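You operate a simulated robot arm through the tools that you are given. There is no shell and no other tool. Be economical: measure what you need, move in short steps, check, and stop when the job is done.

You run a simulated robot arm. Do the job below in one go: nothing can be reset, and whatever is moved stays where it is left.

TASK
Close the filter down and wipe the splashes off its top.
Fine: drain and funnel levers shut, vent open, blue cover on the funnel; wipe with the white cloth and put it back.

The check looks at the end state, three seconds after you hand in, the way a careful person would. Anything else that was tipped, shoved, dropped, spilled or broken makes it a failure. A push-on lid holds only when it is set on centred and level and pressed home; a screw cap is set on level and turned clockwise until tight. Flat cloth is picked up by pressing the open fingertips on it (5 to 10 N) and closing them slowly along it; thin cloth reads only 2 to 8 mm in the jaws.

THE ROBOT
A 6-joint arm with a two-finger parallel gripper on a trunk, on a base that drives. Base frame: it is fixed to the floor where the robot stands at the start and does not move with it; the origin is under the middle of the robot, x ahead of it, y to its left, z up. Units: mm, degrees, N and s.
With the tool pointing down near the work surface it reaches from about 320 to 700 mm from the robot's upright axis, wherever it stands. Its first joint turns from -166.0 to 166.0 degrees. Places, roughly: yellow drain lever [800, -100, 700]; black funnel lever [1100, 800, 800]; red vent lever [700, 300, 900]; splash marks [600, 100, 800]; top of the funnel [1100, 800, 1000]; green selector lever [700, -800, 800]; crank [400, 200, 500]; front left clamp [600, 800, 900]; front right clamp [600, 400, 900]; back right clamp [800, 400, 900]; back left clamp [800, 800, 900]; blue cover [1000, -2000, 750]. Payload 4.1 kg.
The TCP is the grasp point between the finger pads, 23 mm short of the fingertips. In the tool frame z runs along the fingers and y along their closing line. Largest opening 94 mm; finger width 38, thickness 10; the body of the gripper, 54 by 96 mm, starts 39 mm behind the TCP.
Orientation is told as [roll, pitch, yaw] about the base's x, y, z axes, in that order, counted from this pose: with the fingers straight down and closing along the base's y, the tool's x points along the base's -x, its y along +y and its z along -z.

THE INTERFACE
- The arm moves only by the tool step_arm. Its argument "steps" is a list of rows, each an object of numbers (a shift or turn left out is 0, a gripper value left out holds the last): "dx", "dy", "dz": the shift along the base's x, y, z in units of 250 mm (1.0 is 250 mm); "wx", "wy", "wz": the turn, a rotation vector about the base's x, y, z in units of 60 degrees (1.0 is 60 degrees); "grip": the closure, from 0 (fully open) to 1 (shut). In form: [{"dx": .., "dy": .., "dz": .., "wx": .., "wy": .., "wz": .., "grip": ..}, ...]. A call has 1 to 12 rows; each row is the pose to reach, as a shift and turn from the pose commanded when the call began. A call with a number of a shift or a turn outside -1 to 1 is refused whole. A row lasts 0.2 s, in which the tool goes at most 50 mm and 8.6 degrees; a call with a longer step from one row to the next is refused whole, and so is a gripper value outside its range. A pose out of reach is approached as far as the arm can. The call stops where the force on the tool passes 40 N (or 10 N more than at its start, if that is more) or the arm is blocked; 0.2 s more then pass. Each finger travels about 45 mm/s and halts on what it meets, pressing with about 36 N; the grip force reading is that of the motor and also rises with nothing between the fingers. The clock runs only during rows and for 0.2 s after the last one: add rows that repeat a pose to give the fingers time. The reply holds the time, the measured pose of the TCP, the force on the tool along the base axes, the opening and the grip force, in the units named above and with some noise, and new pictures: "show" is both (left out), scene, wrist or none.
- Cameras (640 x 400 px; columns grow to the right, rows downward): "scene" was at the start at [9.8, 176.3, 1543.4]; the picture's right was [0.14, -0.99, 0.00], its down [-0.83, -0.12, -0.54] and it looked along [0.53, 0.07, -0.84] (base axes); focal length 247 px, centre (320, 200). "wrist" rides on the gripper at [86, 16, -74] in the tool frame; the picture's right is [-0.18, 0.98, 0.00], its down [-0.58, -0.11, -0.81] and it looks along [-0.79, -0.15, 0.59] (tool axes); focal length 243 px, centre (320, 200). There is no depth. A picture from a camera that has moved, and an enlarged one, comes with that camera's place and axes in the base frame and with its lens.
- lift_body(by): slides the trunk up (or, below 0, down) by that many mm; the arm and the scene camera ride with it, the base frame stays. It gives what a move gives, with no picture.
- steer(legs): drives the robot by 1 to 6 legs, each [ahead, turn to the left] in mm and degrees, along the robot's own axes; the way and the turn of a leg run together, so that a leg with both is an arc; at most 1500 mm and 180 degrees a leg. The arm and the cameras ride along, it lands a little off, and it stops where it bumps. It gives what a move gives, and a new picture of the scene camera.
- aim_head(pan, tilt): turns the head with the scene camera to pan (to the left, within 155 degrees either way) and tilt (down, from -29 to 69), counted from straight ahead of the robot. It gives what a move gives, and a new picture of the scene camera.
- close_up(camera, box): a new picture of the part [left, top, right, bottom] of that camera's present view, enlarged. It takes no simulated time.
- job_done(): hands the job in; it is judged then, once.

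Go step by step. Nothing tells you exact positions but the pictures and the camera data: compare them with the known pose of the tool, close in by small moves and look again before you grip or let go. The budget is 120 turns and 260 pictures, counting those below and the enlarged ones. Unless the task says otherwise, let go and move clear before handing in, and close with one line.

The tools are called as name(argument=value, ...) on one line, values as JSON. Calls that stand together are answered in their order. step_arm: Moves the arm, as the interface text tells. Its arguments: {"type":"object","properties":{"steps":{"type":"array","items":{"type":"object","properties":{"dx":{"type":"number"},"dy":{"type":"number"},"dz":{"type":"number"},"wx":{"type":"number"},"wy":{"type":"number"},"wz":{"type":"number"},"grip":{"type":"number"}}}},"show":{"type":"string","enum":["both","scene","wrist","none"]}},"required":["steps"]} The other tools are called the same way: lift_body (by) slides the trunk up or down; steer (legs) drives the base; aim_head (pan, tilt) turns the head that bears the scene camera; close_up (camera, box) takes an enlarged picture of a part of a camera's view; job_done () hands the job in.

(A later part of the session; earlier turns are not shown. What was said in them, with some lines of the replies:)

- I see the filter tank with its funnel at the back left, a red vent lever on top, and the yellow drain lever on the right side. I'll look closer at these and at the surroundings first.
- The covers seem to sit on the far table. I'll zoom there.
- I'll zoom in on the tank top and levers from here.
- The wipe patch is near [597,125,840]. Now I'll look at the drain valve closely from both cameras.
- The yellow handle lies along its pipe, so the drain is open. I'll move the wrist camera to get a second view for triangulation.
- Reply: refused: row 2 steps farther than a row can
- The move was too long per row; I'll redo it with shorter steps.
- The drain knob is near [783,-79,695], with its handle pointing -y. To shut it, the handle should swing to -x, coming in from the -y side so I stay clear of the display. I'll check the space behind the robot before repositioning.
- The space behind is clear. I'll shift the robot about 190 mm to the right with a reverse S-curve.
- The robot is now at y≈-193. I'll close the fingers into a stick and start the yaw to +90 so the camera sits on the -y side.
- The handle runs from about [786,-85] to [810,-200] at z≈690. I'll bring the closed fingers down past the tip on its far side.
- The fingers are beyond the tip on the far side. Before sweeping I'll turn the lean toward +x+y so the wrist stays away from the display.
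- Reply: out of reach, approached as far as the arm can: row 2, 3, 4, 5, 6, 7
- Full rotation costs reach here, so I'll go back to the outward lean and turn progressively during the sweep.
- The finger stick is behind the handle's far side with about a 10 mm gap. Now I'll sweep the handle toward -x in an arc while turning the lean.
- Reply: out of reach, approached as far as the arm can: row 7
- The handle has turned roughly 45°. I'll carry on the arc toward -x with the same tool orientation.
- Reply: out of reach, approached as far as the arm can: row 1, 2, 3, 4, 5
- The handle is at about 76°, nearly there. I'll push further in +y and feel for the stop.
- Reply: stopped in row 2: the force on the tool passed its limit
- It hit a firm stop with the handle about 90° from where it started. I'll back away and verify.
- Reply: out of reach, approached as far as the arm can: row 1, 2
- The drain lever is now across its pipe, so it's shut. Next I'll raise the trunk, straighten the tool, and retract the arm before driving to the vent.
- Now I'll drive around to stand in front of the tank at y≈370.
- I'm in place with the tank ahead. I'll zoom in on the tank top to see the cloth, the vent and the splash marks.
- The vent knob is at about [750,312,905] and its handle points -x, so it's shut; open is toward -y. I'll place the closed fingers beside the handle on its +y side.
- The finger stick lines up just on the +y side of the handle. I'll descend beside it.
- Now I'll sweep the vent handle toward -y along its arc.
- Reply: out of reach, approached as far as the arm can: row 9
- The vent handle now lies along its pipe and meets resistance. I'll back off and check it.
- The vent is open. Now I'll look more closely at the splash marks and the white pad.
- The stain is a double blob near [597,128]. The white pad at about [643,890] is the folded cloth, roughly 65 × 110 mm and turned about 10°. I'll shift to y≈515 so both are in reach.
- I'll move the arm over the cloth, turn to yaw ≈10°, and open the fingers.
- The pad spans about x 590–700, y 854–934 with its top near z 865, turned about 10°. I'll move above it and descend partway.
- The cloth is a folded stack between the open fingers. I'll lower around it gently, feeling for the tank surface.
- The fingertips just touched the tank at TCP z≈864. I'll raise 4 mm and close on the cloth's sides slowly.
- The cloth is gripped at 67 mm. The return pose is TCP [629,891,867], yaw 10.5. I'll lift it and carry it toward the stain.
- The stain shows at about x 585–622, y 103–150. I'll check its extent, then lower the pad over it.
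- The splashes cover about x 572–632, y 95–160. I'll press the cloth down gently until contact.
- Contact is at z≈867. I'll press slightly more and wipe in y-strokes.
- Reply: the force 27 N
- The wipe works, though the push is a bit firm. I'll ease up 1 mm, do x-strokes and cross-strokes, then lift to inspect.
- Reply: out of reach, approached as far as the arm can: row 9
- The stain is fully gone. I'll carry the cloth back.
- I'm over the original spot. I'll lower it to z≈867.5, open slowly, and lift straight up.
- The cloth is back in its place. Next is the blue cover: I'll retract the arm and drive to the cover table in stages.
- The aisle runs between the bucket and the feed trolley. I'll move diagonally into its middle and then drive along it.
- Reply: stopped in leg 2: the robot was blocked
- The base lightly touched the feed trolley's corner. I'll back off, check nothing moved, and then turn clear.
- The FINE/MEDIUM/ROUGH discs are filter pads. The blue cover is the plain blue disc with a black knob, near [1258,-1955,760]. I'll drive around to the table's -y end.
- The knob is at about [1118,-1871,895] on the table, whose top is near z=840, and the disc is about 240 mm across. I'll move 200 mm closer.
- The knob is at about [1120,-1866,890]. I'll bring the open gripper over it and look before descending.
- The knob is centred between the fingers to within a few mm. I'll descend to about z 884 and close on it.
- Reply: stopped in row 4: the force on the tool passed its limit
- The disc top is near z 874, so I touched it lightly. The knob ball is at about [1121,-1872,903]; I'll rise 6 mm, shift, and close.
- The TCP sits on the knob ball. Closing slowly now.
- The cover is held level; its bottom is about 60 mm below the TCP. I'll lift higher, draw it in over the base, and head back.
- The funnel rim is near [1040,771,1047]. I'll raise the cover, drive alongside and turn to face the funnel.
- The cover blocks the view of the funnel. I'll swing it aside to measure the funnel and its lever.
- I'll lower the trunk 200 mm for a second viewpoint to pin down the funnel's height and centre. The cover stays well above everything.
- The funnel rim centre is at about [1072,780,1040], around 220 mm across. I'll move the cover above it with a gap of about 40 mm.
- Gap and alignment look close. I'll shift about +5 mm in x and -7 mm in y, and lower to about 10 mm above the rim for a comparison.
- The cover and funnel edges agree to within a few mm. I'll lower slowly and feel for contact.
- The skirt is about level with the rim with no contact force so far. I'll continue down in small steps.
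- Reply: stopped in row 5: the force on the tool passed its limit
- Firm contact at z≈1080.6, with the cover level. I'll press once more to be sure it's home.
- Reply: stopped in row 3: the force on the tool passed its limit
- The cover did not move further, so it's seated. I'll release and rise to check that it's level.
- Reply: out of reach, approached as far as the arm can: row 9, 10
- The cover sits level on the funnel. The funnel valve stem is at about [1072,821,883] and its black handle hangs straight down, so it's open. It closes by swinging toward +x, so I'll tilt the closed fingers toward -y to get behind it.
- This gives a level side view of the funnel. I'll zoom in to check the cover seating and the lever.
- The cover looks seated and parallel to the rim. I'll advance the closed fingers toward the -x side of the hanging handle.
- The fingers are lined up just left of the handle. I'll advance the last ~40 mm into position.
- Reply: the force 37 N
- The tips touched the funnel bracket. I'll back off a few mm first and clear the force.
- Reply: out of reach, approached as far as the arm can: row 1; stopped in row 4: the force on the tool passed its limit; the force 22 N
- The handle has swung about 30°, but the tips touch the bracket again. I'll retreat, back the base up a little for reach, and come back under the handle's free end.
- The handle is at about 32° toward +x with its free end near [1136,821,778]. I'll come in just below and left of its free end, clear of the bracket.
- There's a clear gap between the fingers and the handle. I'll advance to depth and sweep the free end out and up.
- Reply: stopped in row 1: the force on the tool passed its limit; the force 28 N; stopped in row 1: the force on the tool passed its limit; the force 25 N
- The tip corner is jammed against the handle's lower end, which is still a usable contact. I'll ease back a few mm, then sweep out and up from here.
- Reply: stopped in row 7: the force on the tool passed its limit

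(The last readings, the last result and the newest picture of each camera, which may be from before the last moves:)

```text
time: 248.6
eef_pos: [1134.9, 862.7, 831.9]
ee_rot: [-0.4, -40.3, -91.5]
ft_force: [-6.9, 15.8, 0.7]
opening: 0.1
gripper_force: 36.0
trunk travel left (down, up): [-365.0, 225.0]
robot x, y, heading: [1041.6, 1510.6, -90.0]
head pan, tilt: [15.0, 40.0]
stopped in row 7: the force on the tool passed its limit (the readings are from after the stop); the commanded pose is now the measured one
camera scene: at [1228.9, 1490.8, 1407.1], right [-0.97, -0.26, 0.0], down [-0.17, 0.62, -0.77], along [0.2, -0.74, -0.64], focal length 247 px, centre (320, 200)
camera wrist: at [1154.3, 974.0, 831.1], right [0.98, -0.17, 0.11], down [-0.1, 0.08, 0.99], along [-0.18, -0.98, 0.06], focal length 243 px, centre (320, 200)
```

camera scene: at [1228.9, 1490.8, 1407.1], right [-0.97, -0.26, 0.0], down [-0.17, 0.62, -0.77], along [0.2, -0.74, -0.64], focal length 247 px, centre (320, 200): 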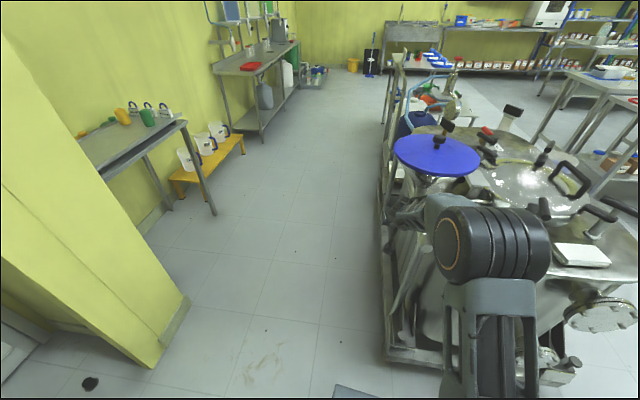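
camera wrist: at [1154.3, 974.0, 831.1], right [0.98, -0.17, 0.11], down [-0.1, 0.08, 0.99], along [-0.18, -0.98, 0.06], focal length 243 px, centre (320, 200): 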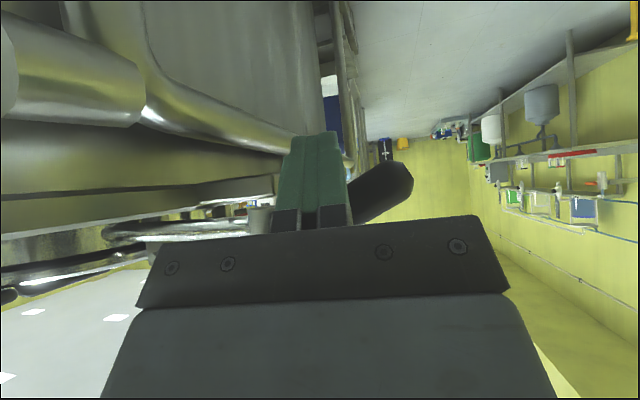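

The handle is about 63° along. I'll back off, make the fingers more horizontal, go under the handle and lift it the rest of the way.

step_arm(steps=[{"dz": -0.05, "dy": 0.03}, {"dz": -0.12, "dy": 0.05}, {"dz": -0.13, "dy": 0.06, "wx": -0.13}, {"dz": -0.13, "dy": 0.06, "wx": -0.26}, {"dz": -0.13, "dy": 0.06, "wx": -0.39}, {"dz": -0.13, "dy": 0.06, "wx": -0.5}, {"dz": -0.13, "dy": 0.06, "wx": -0.5}])

close_up(camera="scene", box=[370, 130, 490, 270])

```text
time: 250.2
eef_pos: [1137.0, 874.0, 798.3]
ee_rot: [1.7, -70.6, -93.0]
ft_force: [-0.4, 0.0, 0.1]
opening: 0.3
gripper_force: 36.0
out of reach, approached as far as the arm can: row 3
trunk travel left (down, up): [-365.0, 225.0]
robot x, y, heading: [1042.1, 1511.9, -90.1]
head pan, tilt: [15.0, 40.0]
camera scene: at [1229.8, 1488.9, 1407.0], right [-0.97, -0.26, 0.0], down [-0.17, 0.62, -0.77], along [0.2, -0.74, -0.64], focal length 247 px, centre (320, 200)
camera wrist: at [1156.3, 971.5, 742.2], right [0.98, -0.08, 0.18], down [-0.1, 0.57, 0.82], along [-0.17, -0.82, 0.55], focal length 243 px, centre (320, 200)
```

scene: 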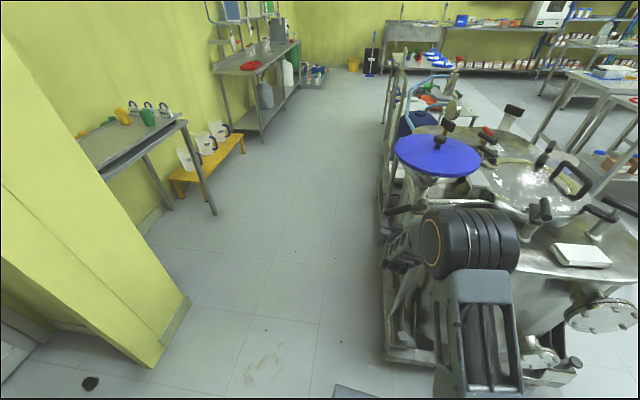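
wrist: 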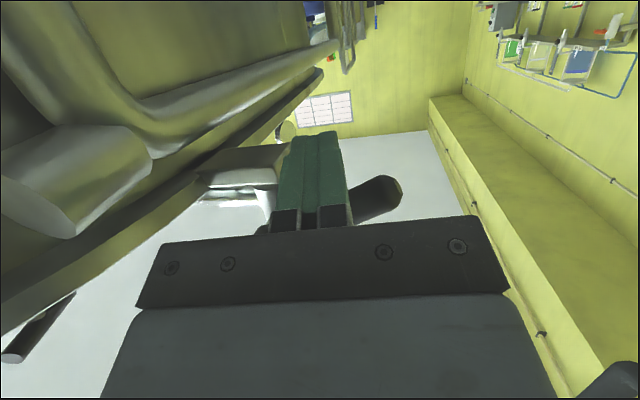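

```text
2.86 times, centred on (430, 200) of scene
camera zoom: at [1229.8, 1488.9, 1407.0], right [-0.97, -0.26, 0.0], down [-0.17, 0.62, -0.77], along [0.2, -0.74, -0.64], focal length 706 px, centre (6, 200)
```

zoom: 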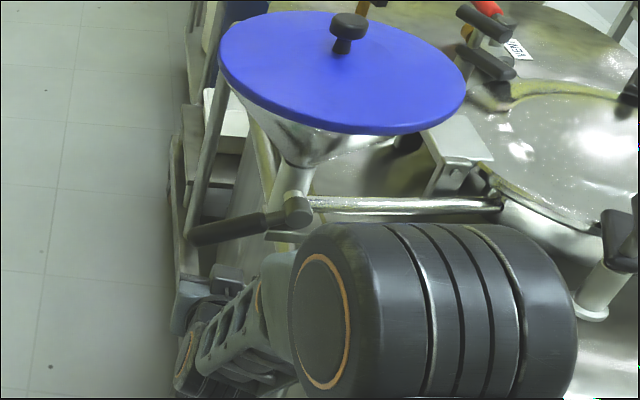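

Now the fingers are almost horizontal below the handle. I'll move forward and lift.

step_arm(steps=[{"dy": -0.07}, {"dy": -0.14}, {"dy": -0.14, "dz": 0.03}, {"dy": -0.14, "dz": 0.07, "dx": 0.01}, {"dy": -0.14, "dz": 0.11, "dx": 0.02}, {"dy": -0.14, "dz": 0.15, "dx": 0.03}, {"dy": -0.14, "dz": 0.19, "dx": 0.04}, {"dy": -0.14, "dz": 0.22, "dx": 0.04}, {"dy": -0.14, "dz": 0.25, "dx": 0.04}])

close_up(camera="scene", box=[370, 130, 490, 270])

```text
time: 252.2
eef_pos: [1146.8, 840.5, 853.4]
ee_rot: [1.1, -69.4, -92.3]
ft_force: [1.6, 3.8, -30.2]
opening: 0.3
gripper_force: 35.9
trunk travel left (down, up): [-365.0, 225.0]
robot x, y, heading: [1042.0, 1510.9, -89.8]
head pan, tilt: [15.0, 40.0]
camera scene: at [1230.4, 1486.5, 1406.3], right [-0.97, -0.26, 0.0], down [-0.17, 0.62, -0.76], along [0.2, -0.74, -0.64], focal length 247 px, centre (320, 200)
camera wrist: at [1166.2, 938.6, 798.6], right [0.98, -0.09, 0.18], down [-0.1, 0.55, 0.83], along [-0.17, -0.83, 0.54], focal length 243 px, centre (320, 200)
```

scene: 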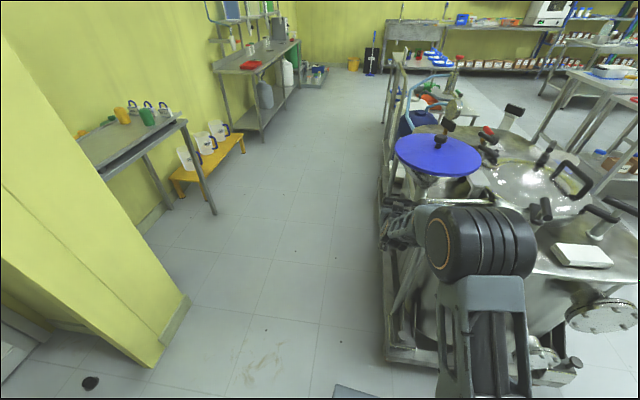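
wrist: 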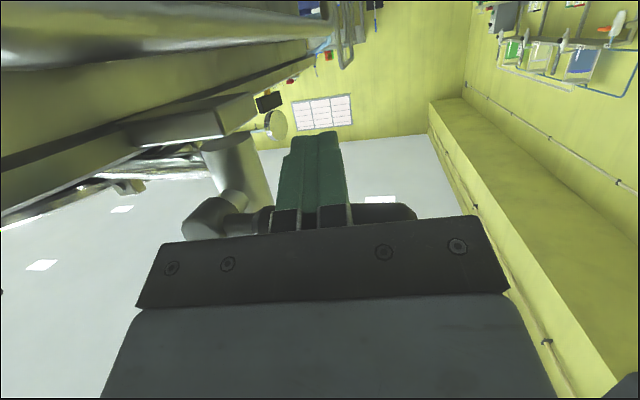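

```text
2.86 times, centred on (430, 200) of scene
camera zoom: at [1230.4, 1486.5, 1406.3], right [-0.97, -0.26, 0.0], down [-0.17, 0.62, -0.76], along [0.2, -0.74, -0.64], focal length 706 px, centre (6, 200)
```

zoom: 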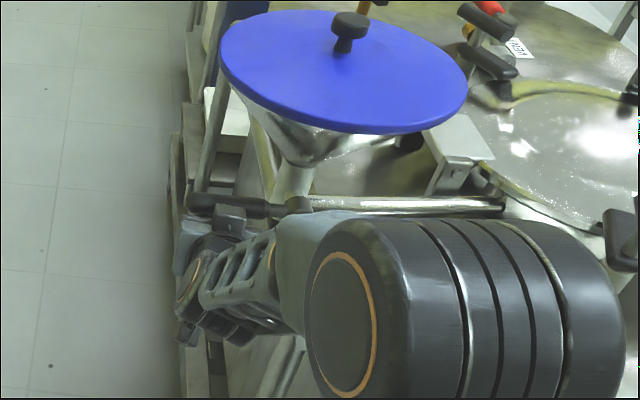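

The handle is horizontal and up against its stop. I'll drop away, retreat and check.

step_arm(steps=[{"dz": -0.06}, {"dz": -0.12, "dy": 0.05}, {"dz": -0.12, "dy": 0.2}, {"dz": -0.12, "dy": 0.38}, {"dz": -0.1, "dy": 0.55}, {"dz": 0.0, "dy": 0.6}, {"dz": 0.15, "dy": 0.65}], show="none")

close_up(camera="scene", box=[370, 120, 490, 260])

close_up(camera="wrist", box=[100, 0, 460, 240])

```text
time: 253.8
eef_pos: [1146.3, 1001.0, 897.9]
ee_rot: [1.6, -70.4, -92.8]
ft_force: [0.3, 0.1, -0.2]
opening: 0.0
gripper_force: 36.2
trunk travel left (down, up): [-365.0, 225.0]
robot x, y, heading: [1038.4, 1509.8, -89.9]
head pan, tilt: [15.0, 40.0]
```

```text
2.86 times, centred on (430, 190) of scene
camera zoom: at [1229.8, 1488.8, 1407.0], right [-0.97, -0.26, 0.0], down [-0.17, 0.62, -0.77], along [0.2, -0.74, -0.64], focal length 706 px, centre (6, 229)
```

zoom: 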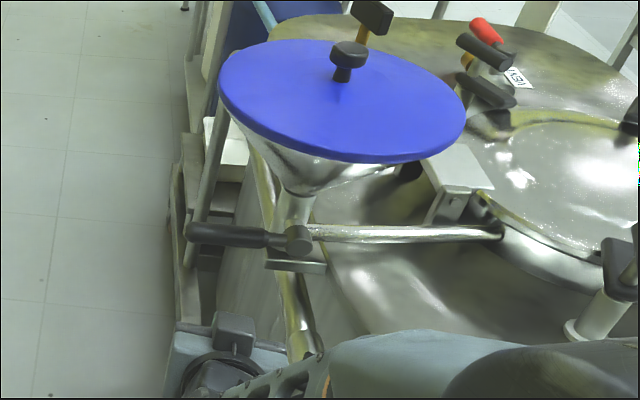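

```text
1.67 times, centred on (280, 120) of wrist
camera zoom: at [1166.1, 1099.1, 840.8], right [0.98, -0.09, 0.18], down [-0.1, 0.57, 0.82], along [-0.17, -0.82, 0.55], focal length 404 px, centre (387, 333)
```

zoom: 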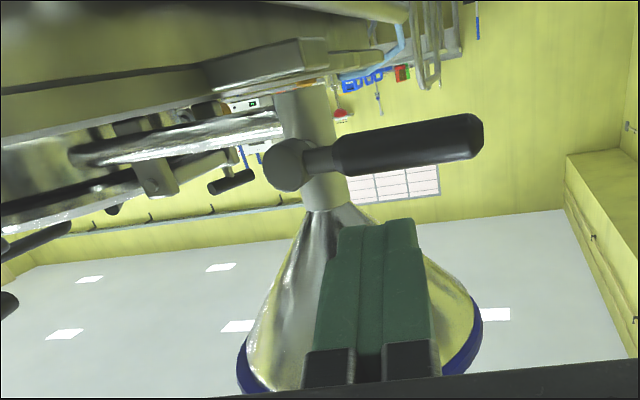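

The funnel lever is now across its pipe, so it's shut, and the cover still sits evenly. I'll retreat further and take a last look at the cover rim.

step_arm(steps=[{"dy": 0.15, "dz": 0.1}, {"dy": 0.25, "dz": 0.22}, {"dy": 0.3, "dz": 0.38}, {"dy": 0.3, "dz": 0.55}, {"dy": 0.3, "dz": 0.7}])

close_up(camera="wrist", box=[150, 0, 470, 220])

close_up(camera="scene", box=[370, 80, 600, 300])

```text
time: 255.0
eef_pos: [1146.8, 1076.4, 1075.0]
ee_rot: [1.7, -70.5, -92.9]
ft_force: [1.1, 0.4, 0.1]
opening: 0.0
gripper_force: 36.0
trunk travel left (down, up): [-365.0, 225.0]
robot x, y, heading: [1045.5, 1510.5, -89.8]
head pan, tilt: [15.0, 40.0]
camera scene: at [1229.7, 1489.0, 1407.0], right [-0.97, -0.26, 0.0], down [-0.17, 0.62, -0.77], along [0.2, -0.74, -0.64], focal length 247 px, centre (320, 200)
camera wrist: at [1167.1, 1174.0, 1018.2], right [0.98, -0.08, 0.18], down [-0.1, 0.57, 0.82], along [-0.17, -0.82, 0.55], focal length 243 px, centre (320, 200)
```

scene: 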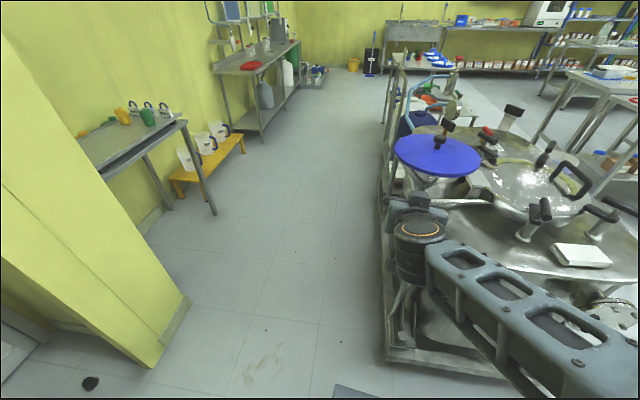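
wrist: 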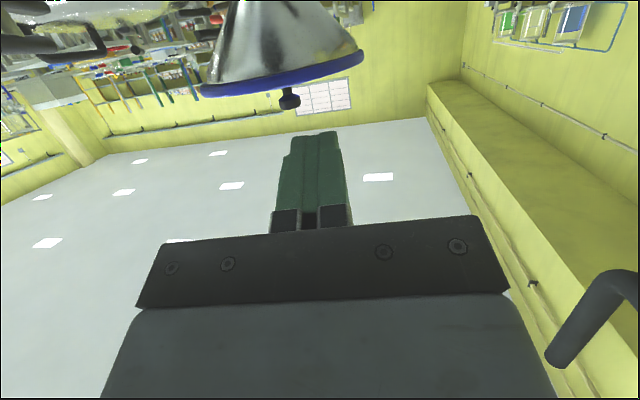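

```text
1.82 times, centred on (310, 110) of wrist
camera zoom: at [1167.1, 1174.0, 1018.2], right [0.98, -0.08, 0.18], down [-0.1, 0.57, 0.82], along [-0.17, -0.82, 0.55], focal length 441 px, centre (338, 364)
```

zoom: 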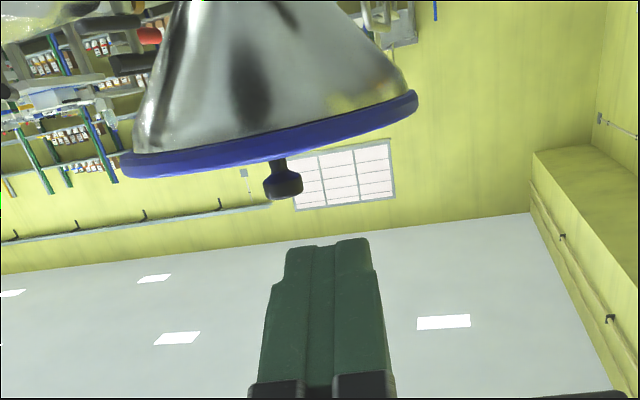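

```text
1.82 times, centred on (485, 190) of scene
camera zoom: at [1229.7, 1489.0, 1407.0], right [-0.97, -0.26, 0.0], down [-0.17, 0.62, -0.77], along [0.2, -0.74, -0.64], focal length 449 px, centre (20, 218)
```

zoom: 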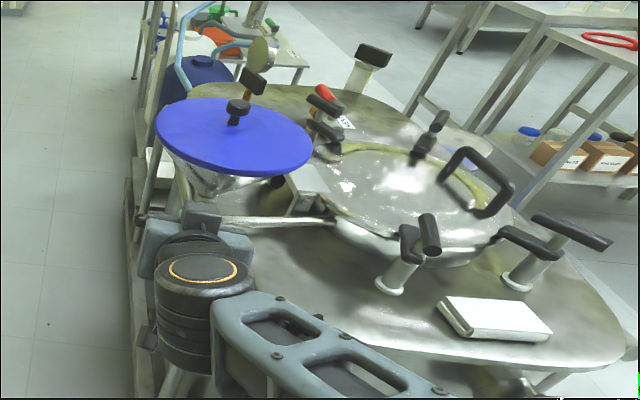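

All checks look good: drain and funnel levers shut, vent open, the cover seated level and centred on the funnel, the stain gone, and the cloth back in place. The arm is clear, so I'm handing in.

job_done()

```text
The job is handed in.
```

The filter is closed down: drain and funnel levers shut, vent open, blue cover pressed onto the funnel, splashes wiped off, and the white cloth back where it was. On the way to the cover the base briefly bumped the feed trolley; nothing looked moved afterwards.
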